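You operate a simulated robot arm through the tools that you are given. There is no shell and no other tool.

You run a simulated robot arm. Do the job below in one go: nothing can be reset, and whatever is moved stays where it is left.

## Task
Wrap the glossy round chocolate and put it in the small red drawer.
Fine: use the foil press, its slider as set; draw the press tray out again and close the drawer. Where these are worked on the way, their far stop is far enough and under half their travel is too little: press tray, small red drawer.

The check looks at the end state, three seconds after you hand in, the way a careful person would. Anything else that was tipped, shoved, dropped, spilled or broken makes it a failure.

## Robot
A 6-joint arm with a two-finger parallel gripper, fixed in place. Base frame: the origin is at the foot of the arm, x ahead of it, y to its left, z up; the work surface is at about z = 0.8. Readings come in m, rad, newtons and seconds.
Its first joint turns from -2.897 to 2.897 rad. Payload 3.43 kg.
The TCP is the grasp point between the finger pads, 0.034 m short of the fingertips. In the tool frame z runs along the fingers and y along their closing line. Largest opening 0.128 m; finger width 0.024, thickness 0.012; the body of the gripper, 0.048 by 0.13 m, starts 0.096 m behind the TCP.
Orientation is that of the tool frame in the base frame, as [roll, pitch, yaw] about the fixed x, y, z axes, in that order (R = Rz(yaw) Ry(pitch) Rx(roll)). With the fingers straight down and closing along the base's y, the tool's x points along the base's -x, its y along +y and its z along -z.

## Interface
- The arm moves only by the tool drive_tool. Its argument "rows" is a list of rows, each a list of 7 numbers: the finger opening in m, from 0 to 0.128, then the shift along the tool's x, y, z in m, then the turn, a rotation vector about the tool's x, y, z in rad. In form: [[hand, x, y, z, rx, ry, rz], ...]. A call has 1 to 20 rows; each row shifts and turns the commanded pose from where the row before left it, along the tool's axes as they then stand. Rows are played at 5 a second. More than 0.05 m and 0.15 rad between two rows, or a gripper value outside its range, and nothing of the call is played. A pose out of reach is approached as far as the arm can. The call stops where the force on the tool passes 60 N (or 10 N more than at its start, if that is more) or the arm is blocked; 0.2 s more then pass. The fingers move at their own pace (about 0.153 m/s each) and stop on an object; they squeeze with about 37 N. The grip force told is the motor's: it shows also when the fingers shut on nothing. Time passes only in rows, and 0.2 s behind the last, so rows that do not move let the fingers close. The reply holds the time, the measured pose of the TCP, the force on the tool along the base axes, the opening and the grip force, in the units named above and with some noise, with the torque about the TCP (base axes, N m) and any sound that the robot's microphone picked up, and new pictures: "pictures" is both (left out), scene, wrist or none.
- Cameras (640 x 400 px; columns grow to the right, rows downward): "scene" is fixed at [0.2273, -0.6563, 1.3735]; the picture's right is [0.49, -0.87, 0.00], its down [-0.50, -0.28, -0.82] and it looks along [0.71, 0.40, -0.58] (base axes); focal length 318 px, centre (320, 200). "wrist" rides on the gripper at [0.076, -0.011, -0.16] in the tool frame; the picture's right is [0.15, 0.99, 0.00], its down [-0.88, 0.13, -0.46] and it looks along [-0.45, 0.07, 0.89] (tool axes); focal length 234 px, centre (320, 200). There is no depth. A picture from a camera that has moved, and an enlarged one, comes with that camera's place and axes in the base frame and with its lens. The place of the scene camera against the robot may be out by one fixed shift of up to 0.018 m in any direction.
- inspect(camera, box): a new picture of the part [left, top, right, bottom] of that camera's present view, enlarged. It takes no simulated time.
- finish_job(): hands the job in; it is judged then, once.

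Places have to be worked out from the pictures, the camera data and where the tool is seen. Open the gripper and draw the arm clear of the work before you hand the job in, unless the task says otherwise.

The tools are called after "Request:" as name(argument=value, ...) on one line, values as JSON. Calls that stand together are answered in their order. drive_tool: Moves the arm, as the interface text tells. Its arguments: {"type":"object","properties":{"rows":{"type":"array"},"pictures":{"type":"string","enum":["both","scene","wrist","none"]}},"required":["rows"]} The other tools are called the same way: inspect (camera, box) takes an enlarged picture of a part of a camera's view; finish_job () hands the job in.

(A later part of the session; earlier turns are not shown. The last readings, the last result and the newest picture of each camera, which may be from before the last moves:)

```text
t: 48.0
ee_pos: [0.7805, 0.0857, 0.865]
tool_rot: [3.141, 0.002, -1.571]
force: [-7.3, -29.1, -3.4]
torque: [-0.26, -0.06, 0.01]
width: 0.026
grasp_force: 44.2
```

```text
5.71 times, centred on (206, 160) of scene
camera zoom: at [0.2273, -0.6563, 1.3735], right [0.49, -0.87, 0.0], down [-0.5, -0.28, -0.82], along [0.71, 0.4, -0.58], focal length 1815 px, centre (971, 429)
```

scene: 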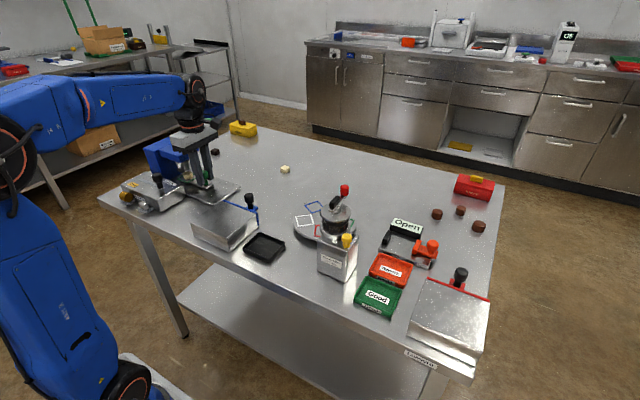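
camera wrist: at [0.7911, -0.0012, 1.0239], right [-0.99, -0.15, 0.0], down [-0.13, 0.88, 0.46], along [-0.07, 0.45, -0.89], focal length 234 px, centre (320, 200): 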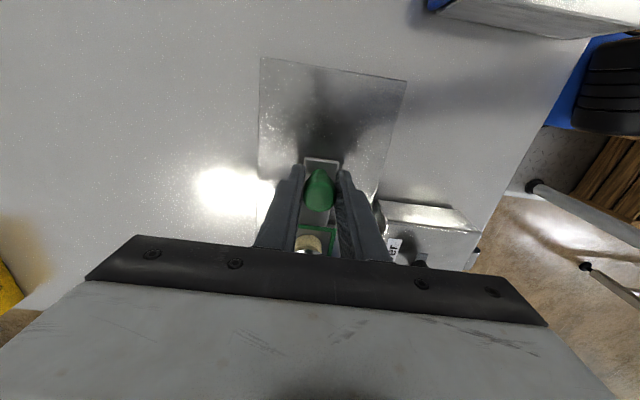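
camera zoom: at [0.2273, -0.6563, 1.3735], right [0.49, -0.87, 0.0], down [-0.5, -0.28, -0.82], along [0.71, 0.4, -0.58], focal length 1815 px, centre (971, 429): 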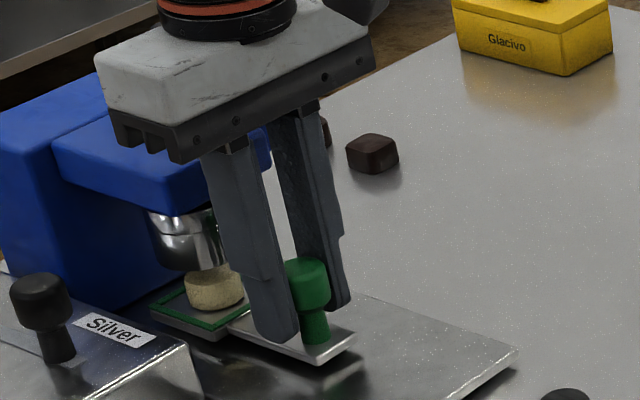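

The reading of -29 N along y shows the tray is against its far stop, with the chocolate beneath the ram. I open, lift straight up and look.

Request:
drive_tool(rows=[[0.03, 0, 0, 0, 0, 0, 0], [0.06, 0, 0, 0, 0, 0, 0], [0.06, 0, 0, 0, 0, 0, 0], [0.06, 0, 0, -0.02, 0, 0, 0], [0.06, 0, 0, -0.04, 0, 0, 0], [0.06, 0, 0, -0.04, 0, 0, 0], [0.06, 0, 0, -0.04, 0, 0, 0], [0.06, 0.03, 0, -0.03, 0, 0, 0], [0.06, 0, 0, 0, 0, 0, 0]])

Request:
inspect(camera="scene", box=[150, 110, 262, 195])

Request:
inspect(camera="wrist", box=[240, 130, 440, 255])

```text
t: 50.0
ee_pos: [0.7813, 0.0574, 1.0319]
tool_rot: [3.141, 0.0, -1.572]
force: [0.5, -0.3, 0.4]
torque: [0.03, 0.01, 0.0]
width: 0.0599
grasp_force: 0.0
camera wrist: at [0.792, -0.0192, 1.1914], right [-0.99, -0.15, 0.0], down [-0.13, 0.88, 0.46], along [-0.07, 0.45, -0.89], focal length 234 px, centre (320, 200)
```

scene: 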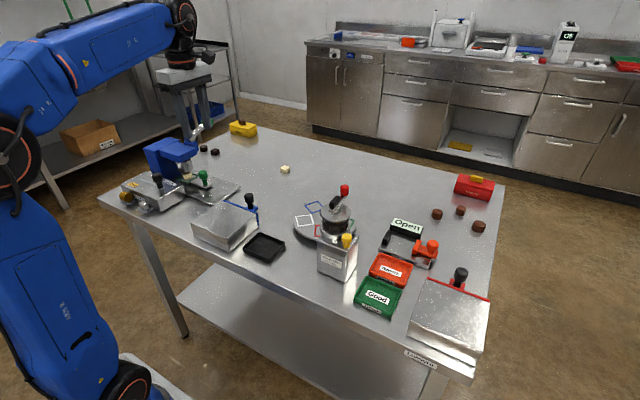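
wrist: 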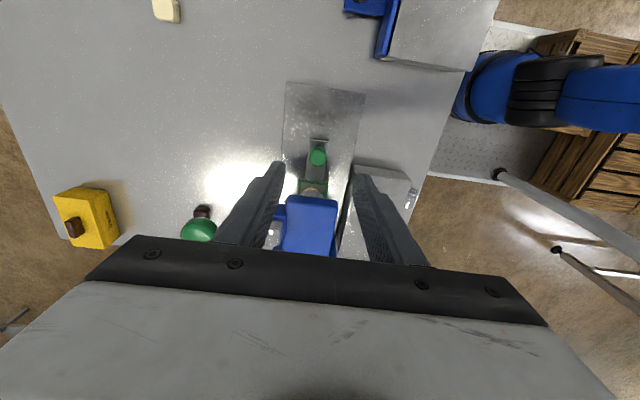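

```text
4.71 times, centred on (206, 152) of scene
camera zoom: at [0.2273, -0.6563, 1.3735], right [0.49, -0.87, 0.0], down [-0.5, -0.28, -0.82], along [0.71, 0.4, -0.58], focal length 1495 px, centre (856, 424)
```

zoom: 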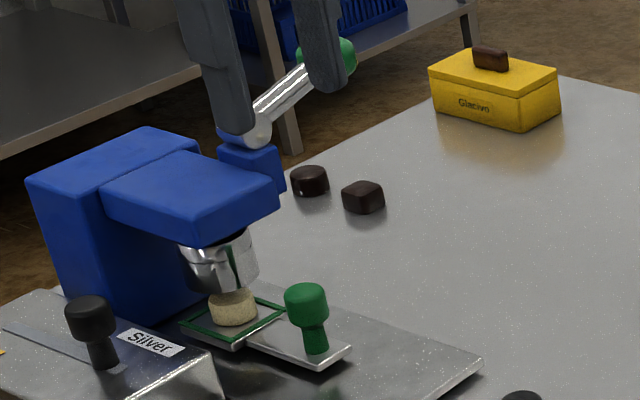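

```text
3.20 times, centred on (340, 192) of wrist
camera zoom: at [0.792, -0.0192, 1.1914], right [-0.99, -0.15, 0.0], down [-0.13, 0.88, 0.46], along [-0.07, 0.45, -0.89], focal length 749 px, centre (256, 224)
```

zoom: 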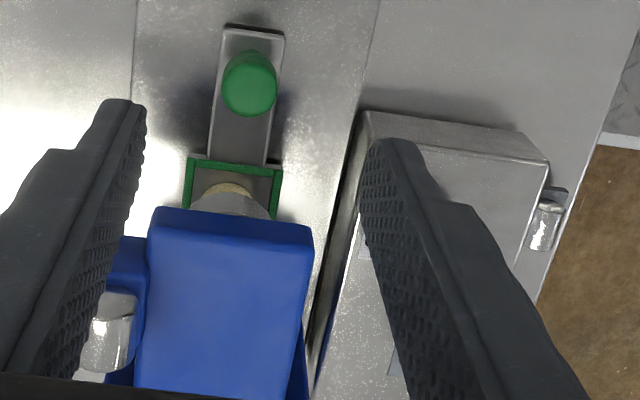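

The chocolate sits under the ram. Now the lever: I shift to x≈0.9 with fingers wide open to view it from the side.

Request:
drive_tool(rows=[[0.128, 0.01, -0.045, 0, 0, 0, 0], [0.128, 0.01, -0.045, 0, 0, 0, 0], [0.128, 0.01, -0.04, 0, 0, 0, 0], [0.128, 0, 0, 0, 0, 0, 0]], pictures="wrist")

Request:
inspect(camera="wrist", box=[220, 110, 460, 260])

Request:
inspect(camera="scene", box=[170, 110, 234, 160])

```text
t: 51.0
ee_pos: [0.912, 0.0271, 1.031]
tool_rot: [-3.14, 0.001, -1.571]
force: [-0.1, -0.7, -0.4]
torque: [0.0, 0.02, 0.02]
width: 0.1281
grasp_force: 0.1
camera wrist: at [0.9239, -0.0493, 1.1908], right [-0.99, -0.15, 0.0], down [-0.13, 0.88, 0.46], along [-0.07, 0.45, -0.89], focal length 234 px, centre (320, 200)
```

wrist: 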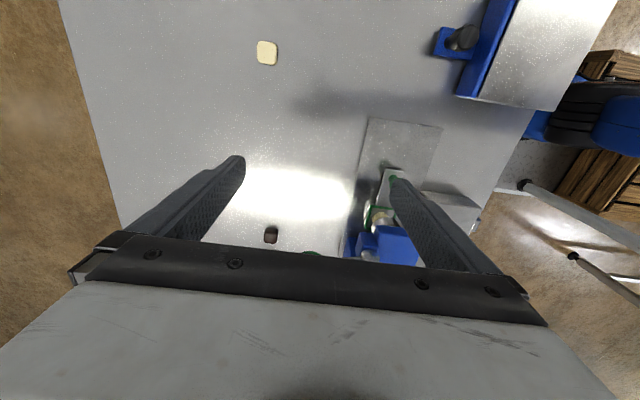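

```text
2.67 times, centred on (340, 185) of wrist
camera zoom: at [0.9239, -0.0493, 1.1908], right [-0.99, -0.15, 0.0], down [-0.13, 0.88, 0.46], along [-0.07, 0.45, -0.89], focal length 624 px, centre (267, 240)
```

zoom: 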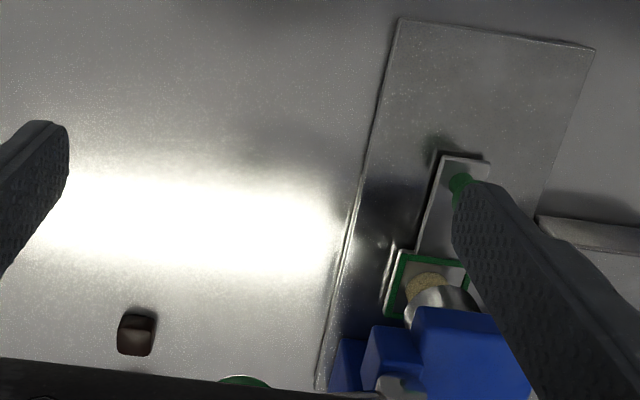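

```text
8.00 times, centred on (202, 135) of scene
camera zoom: at [0.2273, -0.6563, 1.3735], right [0.49, -0.87, 0.0], down [-0.5, -0.28, -0.82], along [0.71, 0.4, -0.58], focal length 2541 px, centre (1264, 720)
```

zoom: 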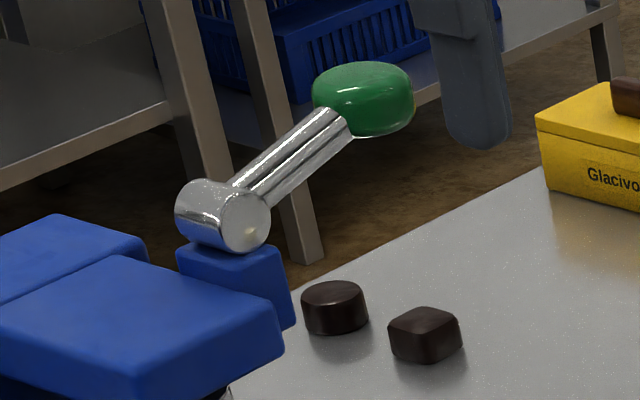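

The lever is hidden behind the gripper. I back off toward -y and tilt to view the lever from the side.

Request:
drive_tool(rows=[[0.128, 0.045, 0.01, 0, 0, 0, 0], [0.128, 0.045, 0.01, 0, 0, 0, 0], [0.128, 0.045, 0.01, 0, 0, 0, 0], [0.128, 0, 0, 0, 0, -0.13, 0], [0.128, 0, 0, 0, 0, -0.13, 0], [0.128, 0, 0, 0, 0, -0.13, 0], [0.128, 0, 0, 0, 0, -0.13, 0], [0.128, 0, 0, 0, 0, -0.13, 0], [0.128, 0, 0, 0, 0, 0, 0]], pictures="wrist")

Request:
inspect(camera="wrist", box=[240, 110, 400, 210])

```text
t: 53.0
ee_pos: [0.8815, -0.1071, 1.0325]
tool_rot: [3.142, 0.654, -1.571]
force: [0.1, -0.2, 0.2]
torque: [-0.02, 0.02, 0.02]
width: 0.1279
grasp_force: 0.2
camera wrist: at [0.8917, -0.2651, 1.1139], right [-0.99, -0.12, -0.09], down [-0.13, 0.42, 0.9], along [-0.07, 0.9, -0.43], focal length 234 px, centre (320, 200)
```

wrist: 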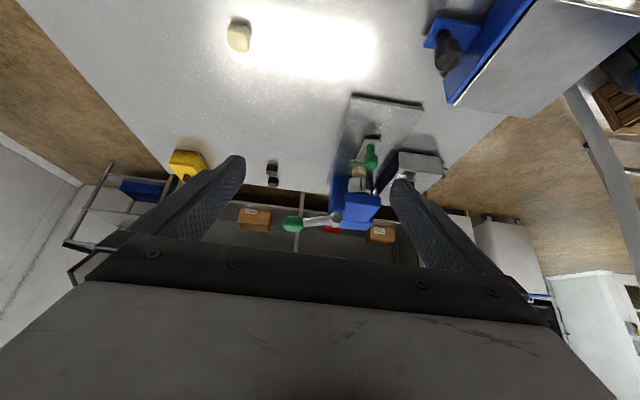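

```text
4.00 times, centred on (320, 160) of wrist
camera zoom: at [0.8917, -0.2651, 1.1139], right [-0.99, -0.12, -0.09], down [-0.13, 0.42, 0.9], along [-0.07, 0.9, -0.43], focal length 937 px, centre (320, 360)
```

zoom: 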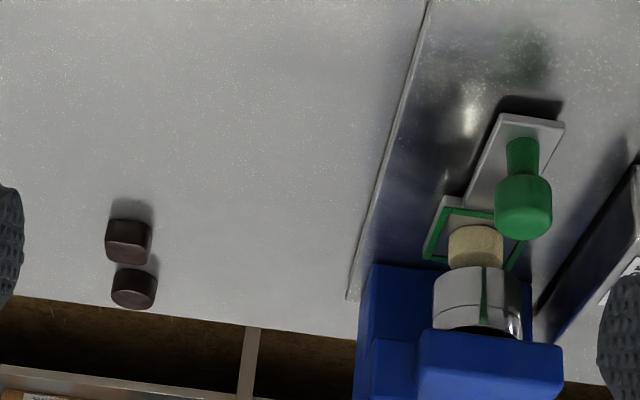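

A useful side view; zoom on the lever itself.

Request:
inspect(camera="wrist", box=[264, 180, 392, 260])

```text
5.00 times, centred on (328, 220) of wrist
camera zoom: at [0.8917, -0.2651, 1.1139], right [-0.99, -0.12, -0.09], down [-0.13, 0.42, 0.9], along [-0.07, 0.9, -0.43], focal length 1171 px, centre (280, 100)
```

zoom: 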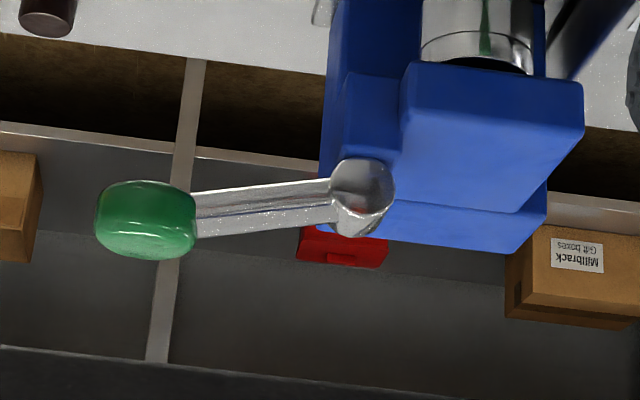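

Lever: pivot ≈ (0.824, 0.16, 0.947), knob ≈ (0.905, 0.155, 0.970), top ≈ 0.985. I straighten the tool, close the fingers and go above the knob.

Request:
drive_tool(rows=[[0.0, 0, 0, 0, 0, 0.13, 0], [0.0, 0, 0, 0, 0, 0.13, 0], [0.0, 0, 0, 0, 0, 0.13, 0], [0.0, 0, 0, 0, 0, 0.13, 0], [0.0, 0, 0, 0, 0, 0.13, 0], [0.0, -0.0437, -0.0039, -0.0025, 0, 0, 0], [0.0, -0.0437, -0.0039, -0.0025, 0, 0, 0], [0.0, -0.0437, -0.0039, -0.0025, 0, 0, 0], [0.0, -0.0437, -0.0039, -0.0025, 0, 0, 0], [0.0, -0.0437, -0.0039, -0.0025, 0, 0, 0], [0.0, -0.0437, -0.0039, -0.0025, 0, 0, 0], [0.0, 0, 0, 0, 0, 0, 0]])

Request:
inspect(camera="scene", box=[160, 100, 256, 160])

Request:
inspect(camera="wrist", box=[240, 130, 400, 250])

```text
t: 55.6
ee_pos: [0.9029, 0.1557, 1.0485]
tool_rot: [3.14, 0.001, -1.568]
force: [0.2, -0.8, -0.5]
torque: [-0.03, 0.01, -0.02]
width: 0.0
grasp_force: 32.8
camera wrist: at [0.9143, 0.0795, 1.2084], right [-0.99, -0.15, 0.0], down [-0.13, 0.88, 0.46], along [-0.07, 0.45, -0.89], focal length 234 px, centre (320, 200)
```

scene: 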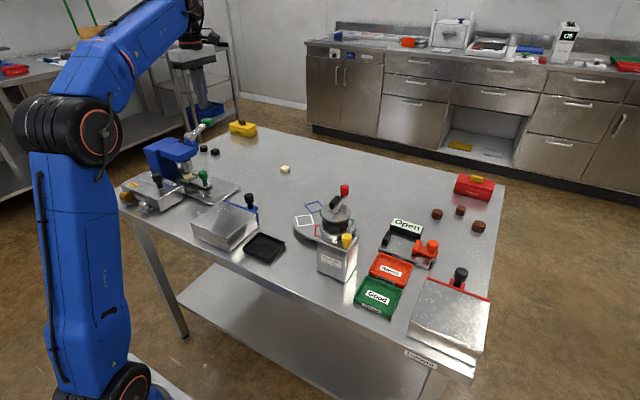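
wrist: 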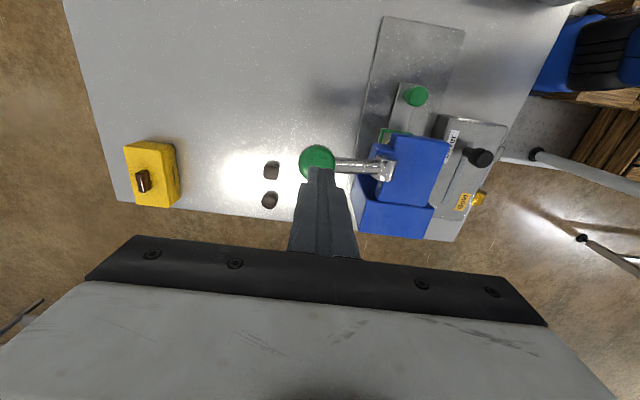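

```text
6.67 times, centred on (208, 130) of scene
camera zoom: at [0.2273, -0.6563, 1.3735], right [0.49, -0.87, 0.0], down [-0.5, -0.28, -0.82], along [0.71, 0.4, -0.58], focal length 2118 px, centre (1067, 667)
```

zoom: 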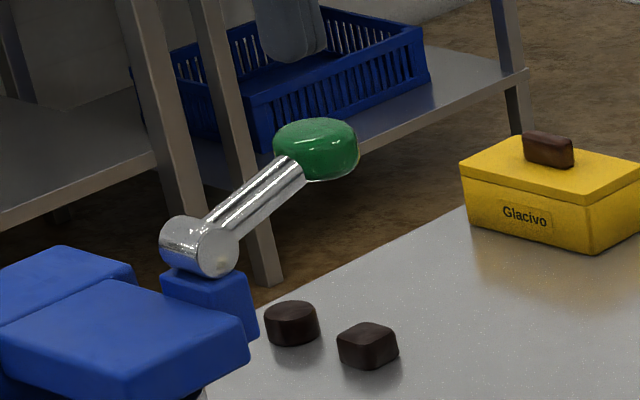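

```text
3.33 times, centred on (320, 190) of wrist
camera zoom: at [0.9143, 0.0795, 1.2084], right [-0.99, -0.15, 0.0], down [-0.13, 0.88, 0.46], along [-0.07, 0.45, -0.89], focal length 781 px, centre (320, 233)
```

zoom: 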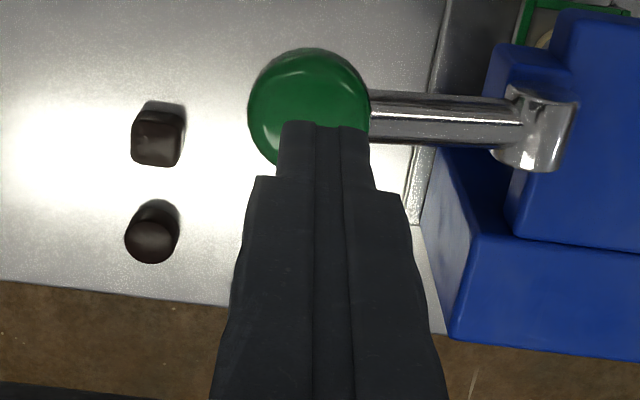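

The knob is a disc of ~37 mm centred at (0.906, 0.153). I align with it and press down in small steps.

Request:
drive_tool(rows=[[0.0, 0.003, -0.002, 0.01, 0, 0, 0], [0.0, 0, 0, 0.01, 0, 0, 0], [0.0, 0, 0, 0.008, 0, 0, 0], [0.0, 0, 0, 0.008, 0, 0, 0], [0.0, 0, 0, 0.008, 0, 0, 0], [0.0, 0, 0, 0.008, 0, 0, 0], [0.0, 0, 0, 0, 0, 0, 0]])

Request:
inspect(camera="scene", box=[150, 100, 262, 190])

```text
t: 57.2
ee_pos: [0.9069, 0.1523, 0.9974]
tool_rot: [-3.141, 0.0, -1.572]
force: [8.8, -1.9, 6.5]
torque: [-0.05, -0.26, 0.01]
width: 0.0
grasp_force: 32.9
camera wrist: at [0.9175, 0.076, 1.1569], right [-0.99, -0.15, 0.0], down [-0.13, 0.88, 0.46], along [-0.07, 0.45, -0.89], focal length 234 px, centre (320, 200)
```

scene: 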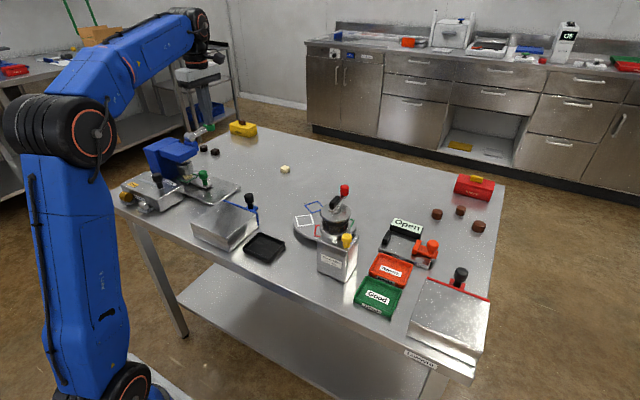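
wrist: 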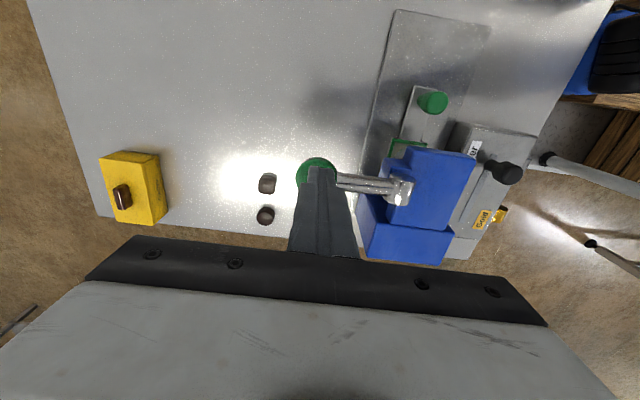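

```text
4.44 times, centred on (206, 145) of scene
camera zoom: at [0.2273, -0.6563, 1.3735], right [0.49, -0.87, 0.0], down [-0.5, -0.28, -0.82], along [0.71, 0.4, -0.58], focal length 1412 px, centre (827, 444)
```

zoom: 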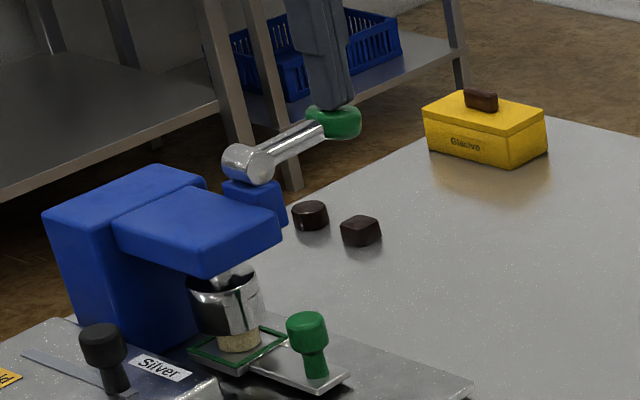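

The lever moves down easily (6.5 N) and the ram descends. I keep pressing in small steps.

Request:
drive_tool(rows=[[0.0, 0, 0, 0.008, 0, 0, 0], [0.0, 0, 0, 0.008, 0, 0, 0], [0.0, 0, 0, 0.008, 0, 0, 0], [0.0, 0, 0, 0.008, 0, 0, 0], [0.0, 0, 0, 0, 0, 0, 0]])

Request:
inspect(camera="scene", box=[150, 100, 262, 190])

```text
t: 58.2
ee_pos: [0.9066, 0.1516, 0.9748]
tool_rot: [-3.127, 0.005, -1.571]
force: [5.9, 2.6, 13.0]
torque: [0.11, -0.07, -0.02]
width: 0.0
grasp_force: 33.0
stopped in row 4: the force on the tool passed its limit at 74 N (the readings are from after the stop); the commanded pose is now the measured one
camera wrist: at [0.915, 0.0751, 1.1328], right [-0.99, -0.15, -0.01], down [-0.14, 0.88, 0.46], along [-0.05, 0.46, -0.89], focal length 234 px, centre (320, 200)
```

scene: 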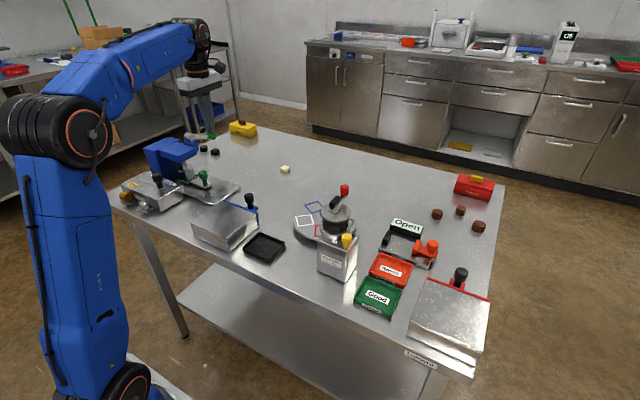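
wrist: 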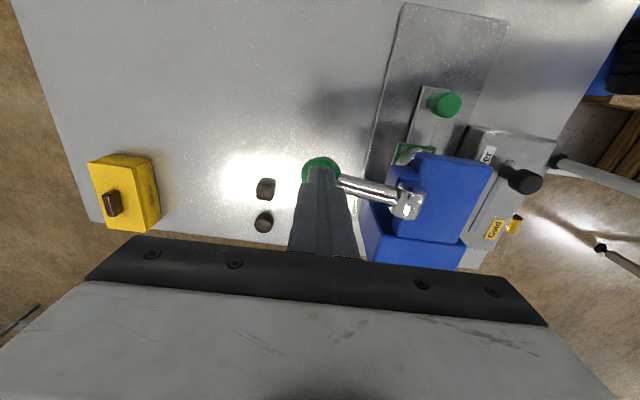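

```text
4.44 times, centred on (206, 145) of scene
camera zoom: at [0.2273, -0.6563, 1.3735], right [0.49, -0.87, 0.0], down [-0.5, -0.28, -0.82], along [0.71, 0.4, -0.58], focal length 1412 px, centre (827, 444)
```

zoom: 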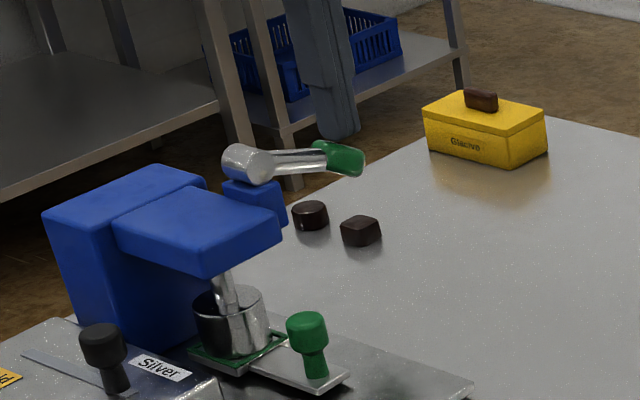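

The ram now encloses the chocolate and the stop came at 74 N, i.e. the lever's end. I lift off and check whether the ram returns and what the chocolate looks like.

Request:
drive_tool(rows=[[0.0, 0, 0, -0.01, 0, 0, 0], [0.0, 0, 0, -0.03, 0, 0, 0], [0.0, 0, 0, -0.03, 0, 0, 0], [0.0, 0, 0, 0, 0, 0, 0], [0.0, 0, 0, 0, 0, 0, 0]])

Request:
inspect(camera="scene", box=[150, 100, 262, 190])

```text
t: 59.4
ee_pos: [0.9045, 0.1513, 1.0439]
tool_rot: [-3.132, 0.004, -1.572]
force: [-0.8, -0.1, -0.9]
torque: [0.04, -0.03, 0.04]
width: 0.0
grasp_force: 32.3
camera wrist: at [0.9139, 0.0738, 1.2023], right [-0.99, -0.15, -0.01], down [-0.14, 0.88, 0.46], along [-0.06, 0.46, -0.89], focal length 234 px, centre (320, 200)
```

scene: 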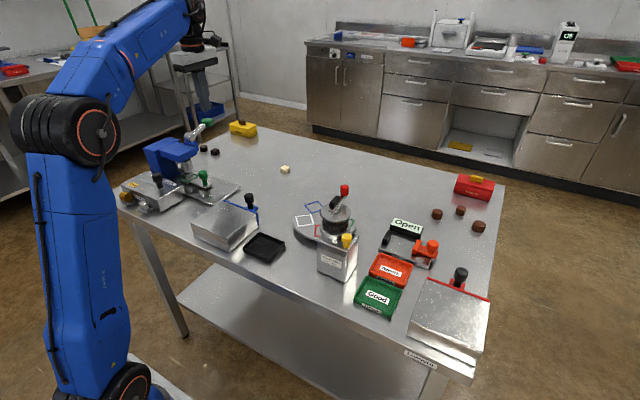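
wrist: 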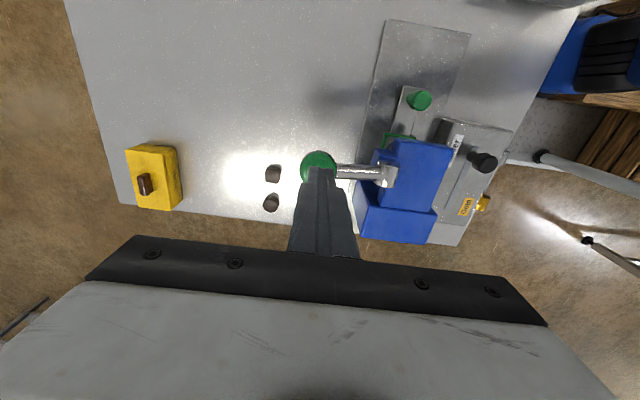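

```text
4.44 times, centred on (206, 145) of scene
camera zoom: at [0.2273, -0.6563, 1.3735], right [0.49, -0.87, 0.0], down [-0.5, -0.28, -0.82], along [0.71, 0.4, -0.58], focal length 1412 px, centre (827, 444)
```

zoom: 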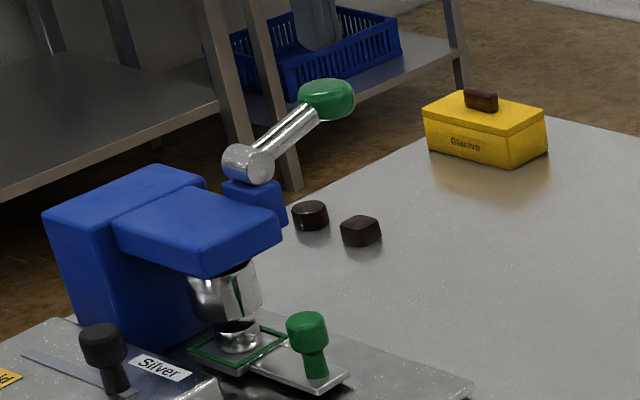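

The lever sprang back and the chocolate looks silver now. Quick zoom to confirm.

Request:
inspect(camera="scene", box=[180, 150, 228, 190])

```text
10.00 times, centred on (204, 170) of scene
camera zoom: at [0.2273, -0.6563, 1.3735], right [0.49, -0.87, 0.0], down [-0.5, -0.28, -0.82], along [0.71, 0.4, -0.58], focal length 3176 px, centre (1480, 500)
```

zoom: 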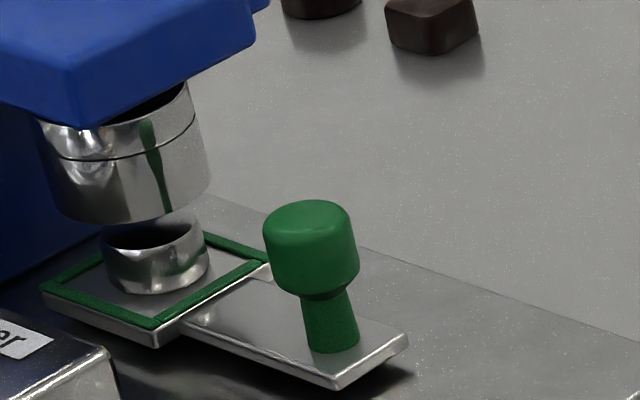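

Wrapped in silver foil. Now back over the tray knob at (0.779, 0.077) with the fingers opened to 60 mm.

Request:
drive_tool(rows=[[0.0, 0.025, 0.0418, 0, 0, 0, 0], [0.03, 0.025, 0.0418, 0, 0, 0, 0], [0.06, 0.025, 0.0418, 0, 0, 0, 0], [0.06, 0, 0, 0.04, -0.008, 0, 0], [0.06, 0, 0, 0.04, 0, 0, 0], [0.06, 0, 0, 0, 0, 0, 0]], pictures="wrist")

Request:
inspect(camera="wrist", box=[220, 90, 420, 215])

```text
t: 60.8
ee_pos: [0.7768, 0.0776, 0.9597]
tool_rot: [-3.137, 0.005, -1.571]
force: [0.2, 0.5, 0.8]
torque: [0.0, -0.04, -0.01]
width: 0.0599
grasp_force: 0.0
camera wrist: at [0.7885, 0.0007, 1.1192], right [-0.99, -0.15, 0.0], down [-0.13, 0.88, 0.46], along [-0.06, 0.46, -0.89], focal length 234 px, centre (320, 200)
```

wrist: 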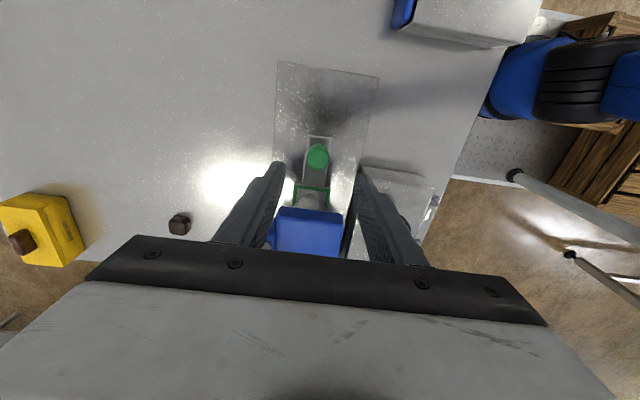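

```text
3.20 times, centred on (320, 152) of wrist
camera zoom: at [0.7885, 0.0007, 1.1192], right [-0.99, -0.15, 0.0], down [-0.13, 0.88, 0.46], along [-0.06, 0.46, -0.89], focal length 749 px, centre (320, 352)
```

zoom: 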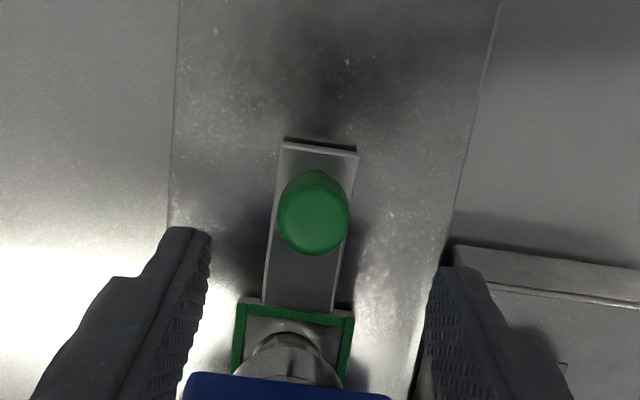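

Knob at (0.779, 0.078). Descend and grip it.

Request:
drive_tool(rows=[[0.06, -0.0006, -0.0026, 0.033, 0, 0, 0], [0.06, 0, 0, 0.033, 0, 0, 0], [0.06, 0, 0, 0.0287, 0, 0, 0], [0.06, 0, 0, 0, 0, 0, 0], [0.02, 0, 0, 0, 0, 0, 0], [0.02, 0, 0, 0, 0, 0, 0]], pictures="none")

Request:
inspect(camera="scene", box=[150, 125, 262, 195])

```text
t: 62.2
ee_pos: [0.7823, 0.0792, 0.8673]
tool_rot: [-3.14, 0.005, -1.571]
force: [-17.0, 0.0, -5.8]
torque: [-0.02, 0.16, 0.07]
width: 0.0294
grasp_force: 8.0
```

```text
5.71 times, centred on (206, 160) of scene
camera zoom: at [0.2273, -0.6563, 1.3735], right [0.49, -0.87, 0.0], down [-0.5, -0.28, -0.82], along [0.71, 0.4, -0.58], focal length 1815 px, centre (971, 429)
```

zoom: 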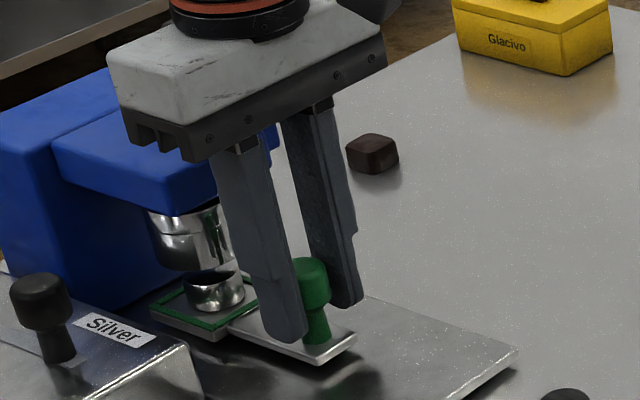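

The knob is being pinched; side force says to shift 1.5 mm toward -x. I do that, let the grip settle, and pull the tray out toward -y.

Request:
drive_tool(rows=[[0.02, 0, 0.0015, 0, 0, 0, 0], [0.02, 0, 0, 0, 0, 0, 0], [0.02, 0.008, 0, 0, 0, 0, 0], [0.02, 0.012, 0, 0, 0, 0, 0], [0.02, 0.012, 0, 0, 0, 0, 0], [0.02, 0.012, 0, 0, 0, 0, 0], [0.02, 0.012, 0, 0, 0, 0, 0], [0.02, 0.012, 0, 0, 0, 0, 0], [0.02, 0.012, 0, 0, 0, 0, 0], [0.02, 0.012, 0, 0, 0, 0, 0], [0.02, 0.008, 0, 0, 0, 0, 0], [0.02, 0.006, 0, 0, 0, 0, 0], [0.02, 0, 0, 0, 0, 0, 0]])

Request:
inspect(camera="scene", box=[150, 125, 262, 205])

```text
t: 65.0
ee_pos: [0.7806, -0.0276, 0.8661]
tool_rot: [-3.139, 0.005, -1.571]
force: [-14.1, 0.6, -5.0]
torque: [-0.05, 0.22, 0.0]
width: 0.0281
grasp_force: 6.9
camera wrist: at [0.7919, -0.1046, 1.0254], right [-0.99, -0.15, 0.0], down [-0.13, 0.88, 0.46], along [-0.06, 0.46, -0.89], focal length 234 px, centre (320, 200)
```

scene: 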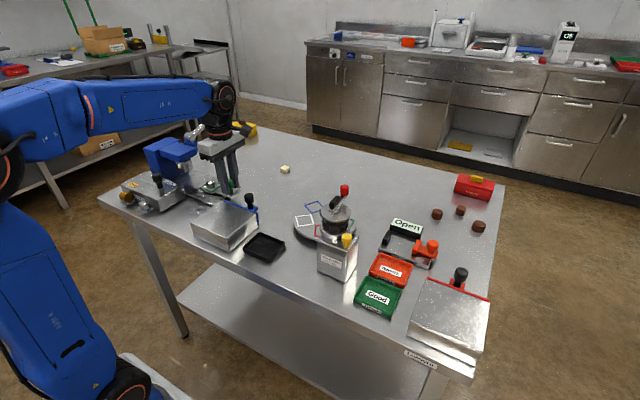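
wrist: 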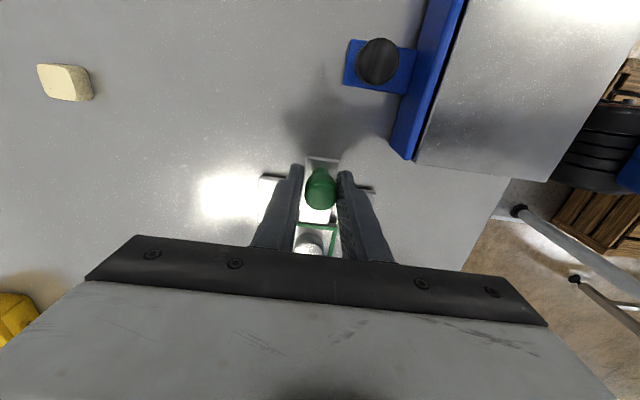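

```text
5.00 times, centred on (206, 165) of scene
camera zoom: at [0.2273, -0.6563, 1.3735], right [0.49, -0.87, 0.0], down [-0.5, -0.28, -0.82], along [0.71, 0.4, -0.58], focal length 1588 px, centre (890, 375)
```

zoom: 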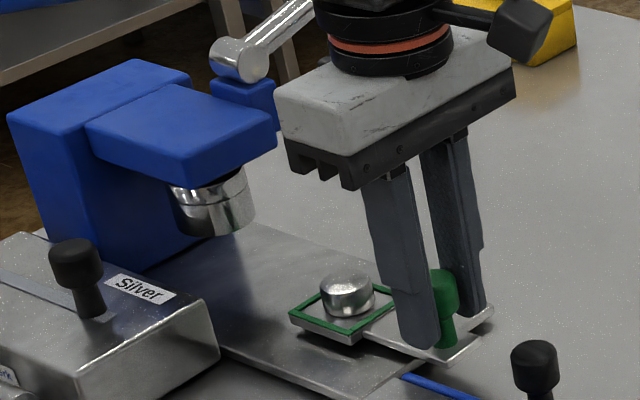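

The tray came along; the knob is ~9 mm from its original place. I pull the remaining few mm to the stop.

Request:
drive_tool(rows=[[0.015, 0, 0.001, 0, 0, 0, 0], [0.015, 0.004, 0, 0, 0, 0, 0], [0.015, 0.004, 0, 0, 0, 0, 0], [0.015, 0.003, 0, 0, 0, 0, 0], [0.015, 0, 0, 0, 0, 0, 0]], pictures="none")

```text
t: 66.2
ee_pos: [0.7798, -0.0376, 0.8675]
tool_rot: [-3.138, 0.005, -1.571]
force: [-21.0, 24.4, 1.3]
torque: [0.9, 0.46, 0.04]
width: 0.0255
grasp_force: 45.0
```

The tray is back at its out stop (24 N). I release, rise, and clear the knob.

Request:
drive_tool(rows=[[0.03, 0, 0, 0, 0, 0, 0], [0.06, 0, 0, 0, 0, 0, 0], [0.06, 0, 0, 0, 0, 0, 0], [0.06, 0, 0, -0.02, 0, 0, 0], [0.06, 0, 0, -0.045, 0, 0, 0], [0.06, 0, 0, -0.045, 0, 0, 0], [0.06, 0, 0, -0.045, 0, 0, 0], [0.06, 0, 0, -0.045, 0, 0, 0], [0.06, 0, 0, -0.04, 0, 0, 0], [0.06, 0, 0, 0, 0, 0, 0]])

Request:
inspect(camera="scene", box=[150, 125, 262, 205])

Request:
inspect(camera="wrist", box=[240, 110, 400, 210])

```text
t: 68.4
ee_pos: [0.7791, -0.0388, 1.1072]
tool_rot: [-3.14, 0.006, -1.571]
force: [-0.5, -0.4, -0.3]
torque: [0.01, -0.02, 0.02]
width: 0.0603
grasp_force: 0.1
camera wrist: at [0.7902, -0.1165, 1.266], right [-0.99, -0.15, 0.0], down [-0.13, 0.88, 0.46], along [-0.06, 0.46, -0.89], focal length 234 px, centre (320, 200)
```

scene: 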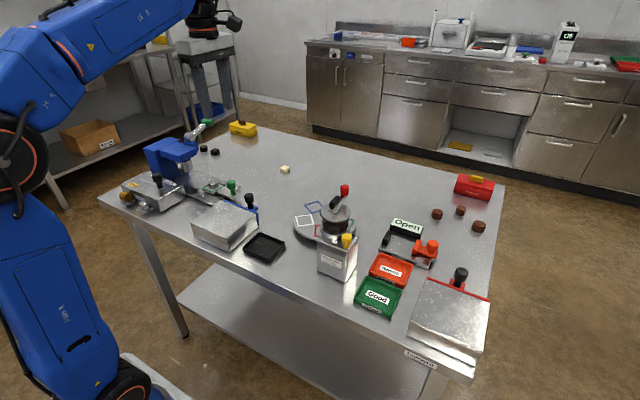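
wrist: 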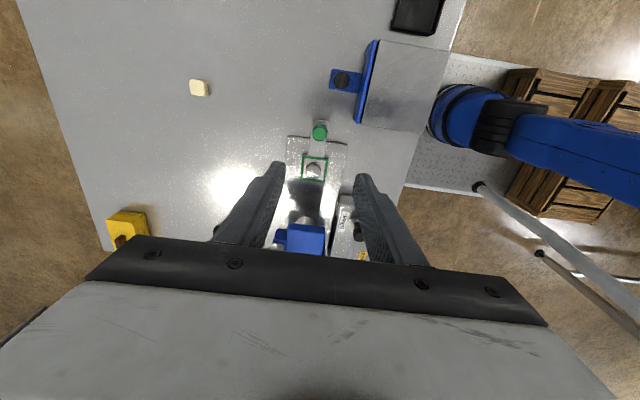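

```text
5.00 times, centred on (206, 165) of scene
camera zoom: at [0.2273, -0.6563, 1.3735], right [0.49, -0.87, 0.0], down [-0.5, -0.28, -0.82], along [0.71, 0.4, -0.58], focal length 1588 px, centre (890, 375)
```

zoom: 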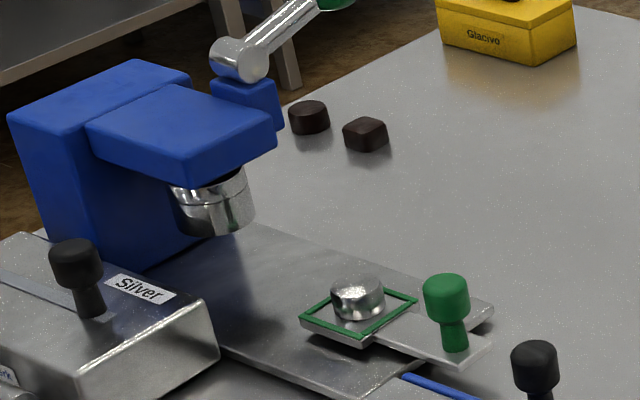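

```text
4.00 times, centred on (320, 160) of wrist
camera zoom: at [0.7902, -0.1165, 1.266], right [-0.99, -0.15, 0.0], down [-0.13, 0.88, 0.46], along [-0.06, 0.46, -0.89], focal length 937 px, centre (320, 360)
```

zoom: 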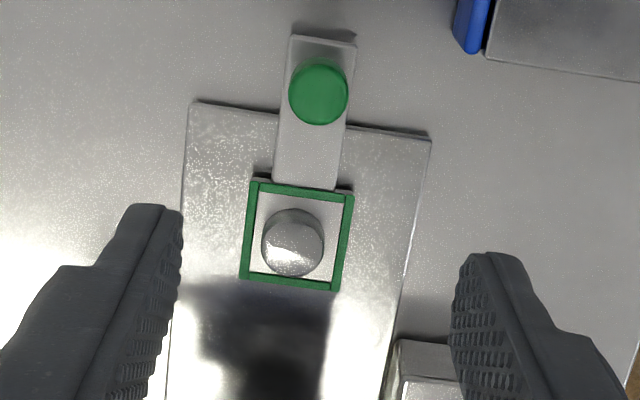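

The wrapped chocolate sits on the drawn-out tray. Next the red drawer: I retreat to a central high point and turn the tool toward it.

Request:
drive_tool(rows=[[0.06, 0.0335, 0.0335, -0.0085, 0, 0, 0], [0.06, 0.0335, 0.0335, -0.0085, 0, 0, 0], [0.06, 0.0335, 0.0335, -0.0085, 0, 0, 0], [0.06, 0.0335, 0.0335, -0.0085, 0, 0, 0], [0.06, 0.0335, 0.0335, -0.0085, 0, 0, 0], [0.06, 0.0335, 0.0335, -0.0085, 0, 0, 0], [0.06, 0, 0, 0, 0, 0, 0.13], [0.06, 0, 0, 0, 0, 0, 0.13], [0.06, 0, 0, 0, 0, 0, 0.13], [0.06, 0, 0, 0, 0, 0, 0.13], [0.06, 0, 0, 0, 0, 0, 0.13], [0.06, 0, 0, 0, 0, 0, 0.13], [0.06, 0, 0, 0, 0, 0, 0.13], [0.06, 0, 0, 0, 0, 0, 0.13], [0.06, 0, 0, 0, 0, 0, 0.13], [0.06, 0, 0, 0, 0, 0, 0.13], [0.06, 0, 0, 0, 0, 0, 0.13], [0.06, 0, 0, 0, 0, 0, 0.13], [0.06, 0, 0, 0, 0, 0, 0.13], [0.06, 0, 0, 0, 0, 0, 0.13]], pictures="none")

Request:
drive_tool(rows=[[0.06, 0, 0, 0, 0, 0, 0.13], [0.06, 0, 0, 0, 0, 0, 0.13], [0.06, 0, 0, 0, 0, 0, 0.13], [0.06, 0, 0, 0, 0, -0.13, 0], [0.06, 0, 0, 0, 0, -0.13, 0], [0.06, 0, 0, 0, 0, -0.13, 0], [0.06, 0, 0, 0, 0, 0, 0]])

```text
t: 72.6
ee_pos: [0.5791, -0.2413, 1.1549]
tool_rot: [3.138, 0.001, 2.89]
force: [0.7, 0.2, -0.1]
torque: [0.0, 0.0, 0.0]
width: 0.0598
grasp_force: 0.1
```

```text
t: 74.2
ee_pos: [0.5791, -0.241, 1.1552]
tool_rot: [3.134, 0.39, 2.5]
force: [0.1, 0.3, 0.2]
torque: [-0.02, 0.01, 0.03]
width: 0.0602
grasp_force: 0.1
camera wrist: at [0.4675, -0.173, 1.2734], right [0.48, 0.87, -0.05], down [0.59, -0.28, 0.76], along [0.65, -0.39, -0.65], focal length 234 px, centre (320, 200)
```

scene: 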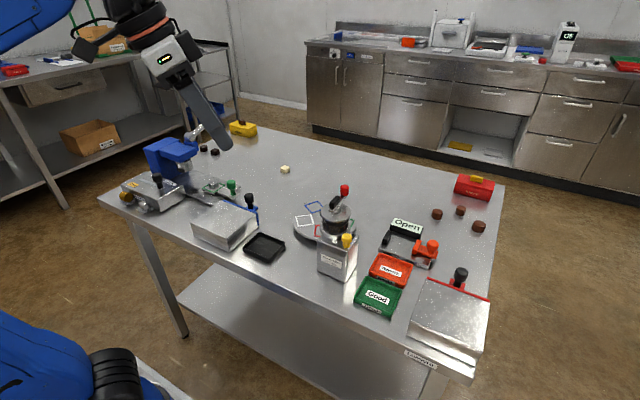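
wrist: 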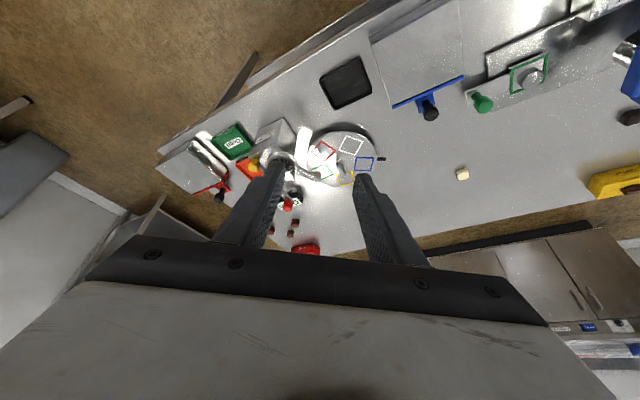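

Moving toward the red drawer at height (cocoa crank top is ≈0.99, I stay above 1.05) to view it closely.

Request:
drive_tool(rows=[[0.06, -0.0332, -0.0247, 0.0227, 0, 0, 0], [0.06, -0.0332, -0.0247, 0.0227, 0, 0, 0], [0.06, -0.0332, -0.0247, 0.0227, 0, 0, 0], [0.06, -0.0332, -0.0247, 0.0227, 0, 0, 0], [0.06, -0.0332, -0.0247, 0.0227, 0, 0, 0], [0.06, -0.0332, -0.0247, 0.0227, 0, 0, 0], [0.06, 0, 0, 0, 0, 0, 0]], pictures="wrist")

Request:
inspect(camera="wrist", box=[140, 60, 380, 210])

Request:
inspect(camera="scene", box=[395, 255, 505, 355])

```text
t: 75.8
ee_pos: [0.6788, -0.5028, 1.1039]
tool_rot: [3.134, 0.387, 2.498]
force: [0.2, 0.0, -0.5]
torque: [-0.03, -0.02, -0.01]
width: 0.0598
grasp_force: 0.0
camera wrist: at [0.5666, -0.4346, 1.2226], right [0.48, 0.87, -0.05], down [0.59, -0.28, 0.76], along [0.65, -0.39, -0.65], focal length 234 px, centre (320, 200)
```

wrist: 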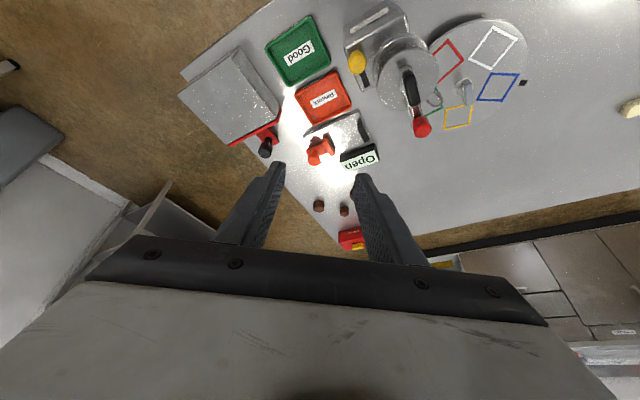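

```text
2.67 times, centred on (260, 135) of wrist
camera zoom: at [0.5666, -0.4346, 1.2226], right [0.48, 0.87, -0.05], down [0.59, -0.28, 0.76], along [0.65, -0.39, -0.65], focal length 624 px, centre (480, 373)
```

zoom: 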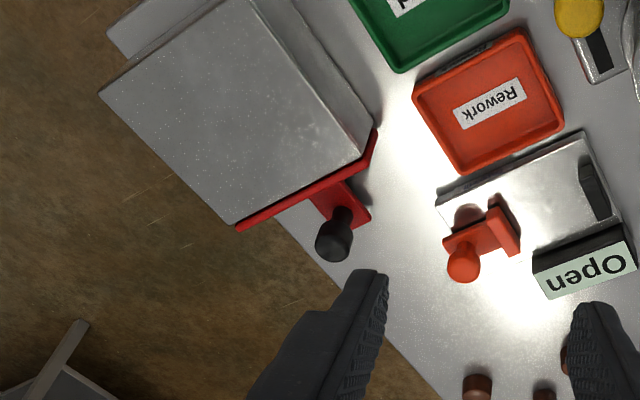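

```text
4.00 times, centred on (450, 305) of scene
camera zoom: at [0.2273, -0.6563, 1.3735], right [0.49, -0.87, 0.0], down [-0.5, -0.28, -0.82], along [0.71, 0.4, -0.58], focal length 1270 px, centre (-200, -220)
```

zoom: 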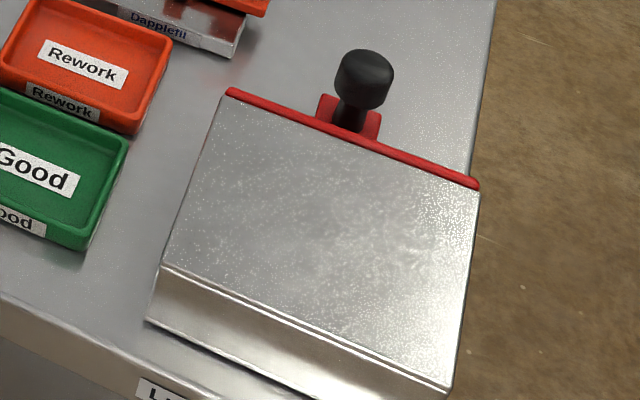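

Drawer front faces +x (nearly), knob head ≈ (0.754, -0.683, 0.857). I go to a pre-grasp 12 cm back along the tilted tool axis.

Request:
drive_tool(rows=[[0.06, -0.0124, -0.0198, 0.0321, 0, 0, 0], [0.06, -0.0124, -0.0198, 0.0321, 0, 0, 0], [0.06, -0.0124, -0.0198, 0.0321, 0, 0, 0], [0.06, -0.0124, -0.0198, 0.0321, 0, 0, 0], [0.06, -0.0124, -0.0198, 0.0321, 0, 0, 0], [0.06, 0, 0, 0, 0, 0, 0]])

Request:
inspect(camera="wrist", box=[200, 80, 440, 230])

```text
t: 77.2
ee_pos: [0.7176, -0.6512, 0.9801]
tool_rot: [3.134, 0.388, 2.5]
force: [0.3, 0.2, -0.3]
torque: [0.0, 0.01, -0.01]
width: 0.06
grasp_force: 0.2
camera wrist: at [0.6054, -0.583, 1.0985], right [0.48, 0.87, -0.05], down [0.59, -0.28, 0.76], along [0.65, -0.39, -0.65], focal length 234 px, centre (320, 200)
```

scene: 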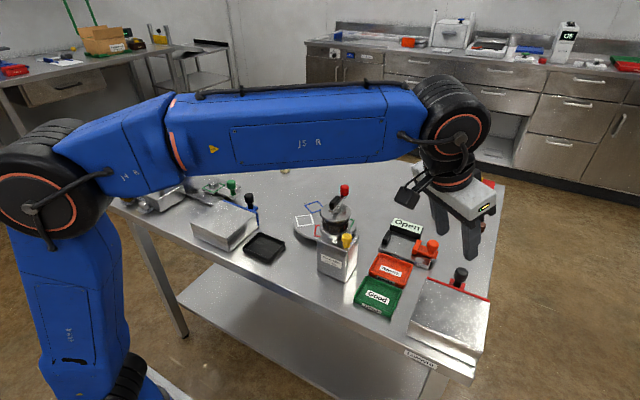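
wrist: 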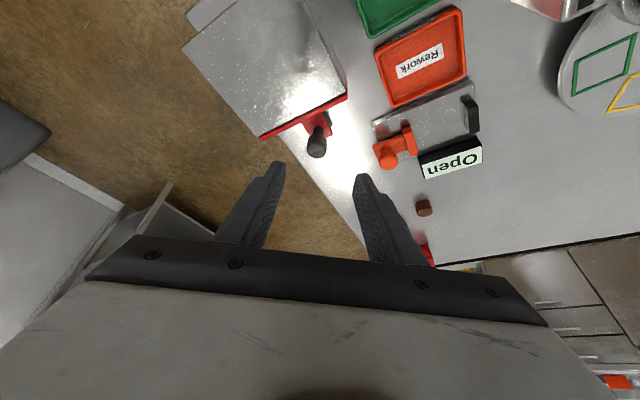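

```text
2.67 times, centred on (320, 155) of wrist
camera zoom: at [0.6054, -0.583, 1.0985], right [0.48, 0.87, -0.05], down [0.59, -0.28, 0.76], along [0.65, -0.39, -0.65], focal length 624 px, centre (320, 320)
```

zoom: 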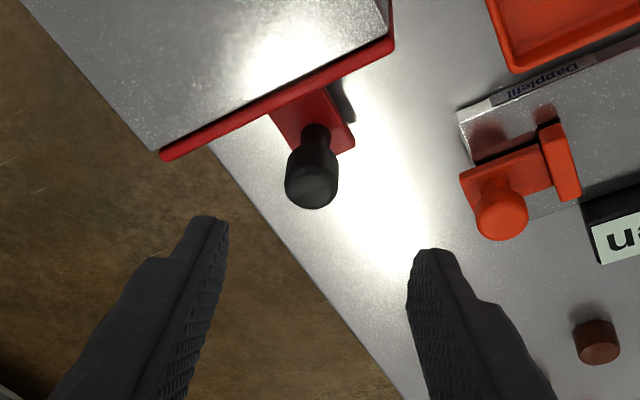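

Knob position confirmed at (0.7535, -0.684). I advance along the tool axis and grip.

Request:
drive_tool(rows=[[0.06, 0.0004, -0.0011, 0.03, 0, 0, 0], [0.06, 0.0004, -0.0011, 0.03, 0, 0, 0], [0.06, 0.0004, -0.0011, 0.03, 0, 0, 0], [0.06, 0.0004, -0.0011, 0.03, 0, 0, 0], [0.06, 0, 0, 0, 0, 0, 0], [0.02, 0, 0, 0, 0, 0, 0], [0.015, 0, 0, 0, 0, 0, 0], [0.015, 0, 0, 0, 0, 0, 0]])

Request:
inspect(camera="scene", box=[405, 235, 509, 300])

```text
t: 79.0
ee_pos: [0.7496, -0.6788, 0.8661]
tool_rot: [3.135, 0.388, 2.5]
force: [3.3, 5.1, -3.2]
torque: [-0.76, -0.31, -0.05]
width: 0.0253
grasp_force: 44.9
camera wrist: at [0.6375, -0.611, 0.9852], right [0.48, 0.87, -0.05], down [0.59, -0.28, 0.76], along [0.65, -0.39, -0.65], focal length 234 px, centre (320, 200)
```

scene: 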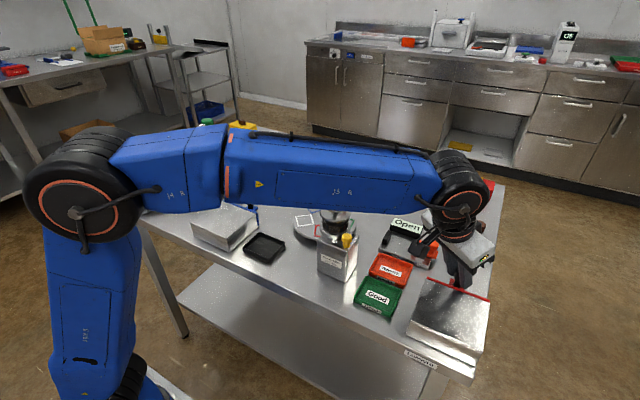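
wrist: 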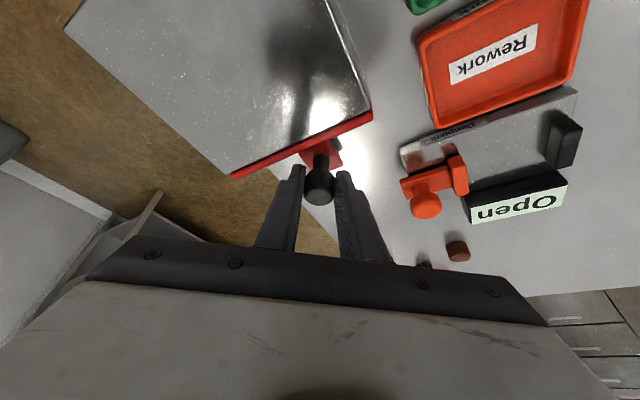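

```text
6.15 times, centred on (457, 268) of scene
camera zoom: at [0.2273, -0.6563, 1.3735], right [0.49, -0.87, 0.0], down [-0.5, -0.28, -0.82], along [0.71, 0.4, -0.58], focal length 1955 px, centre (-523, -215)
```

zoom: 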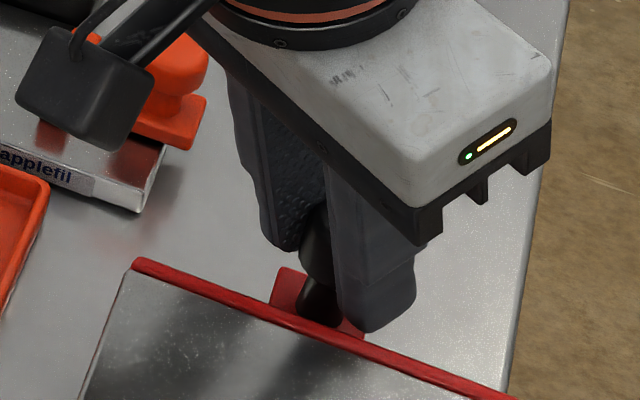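

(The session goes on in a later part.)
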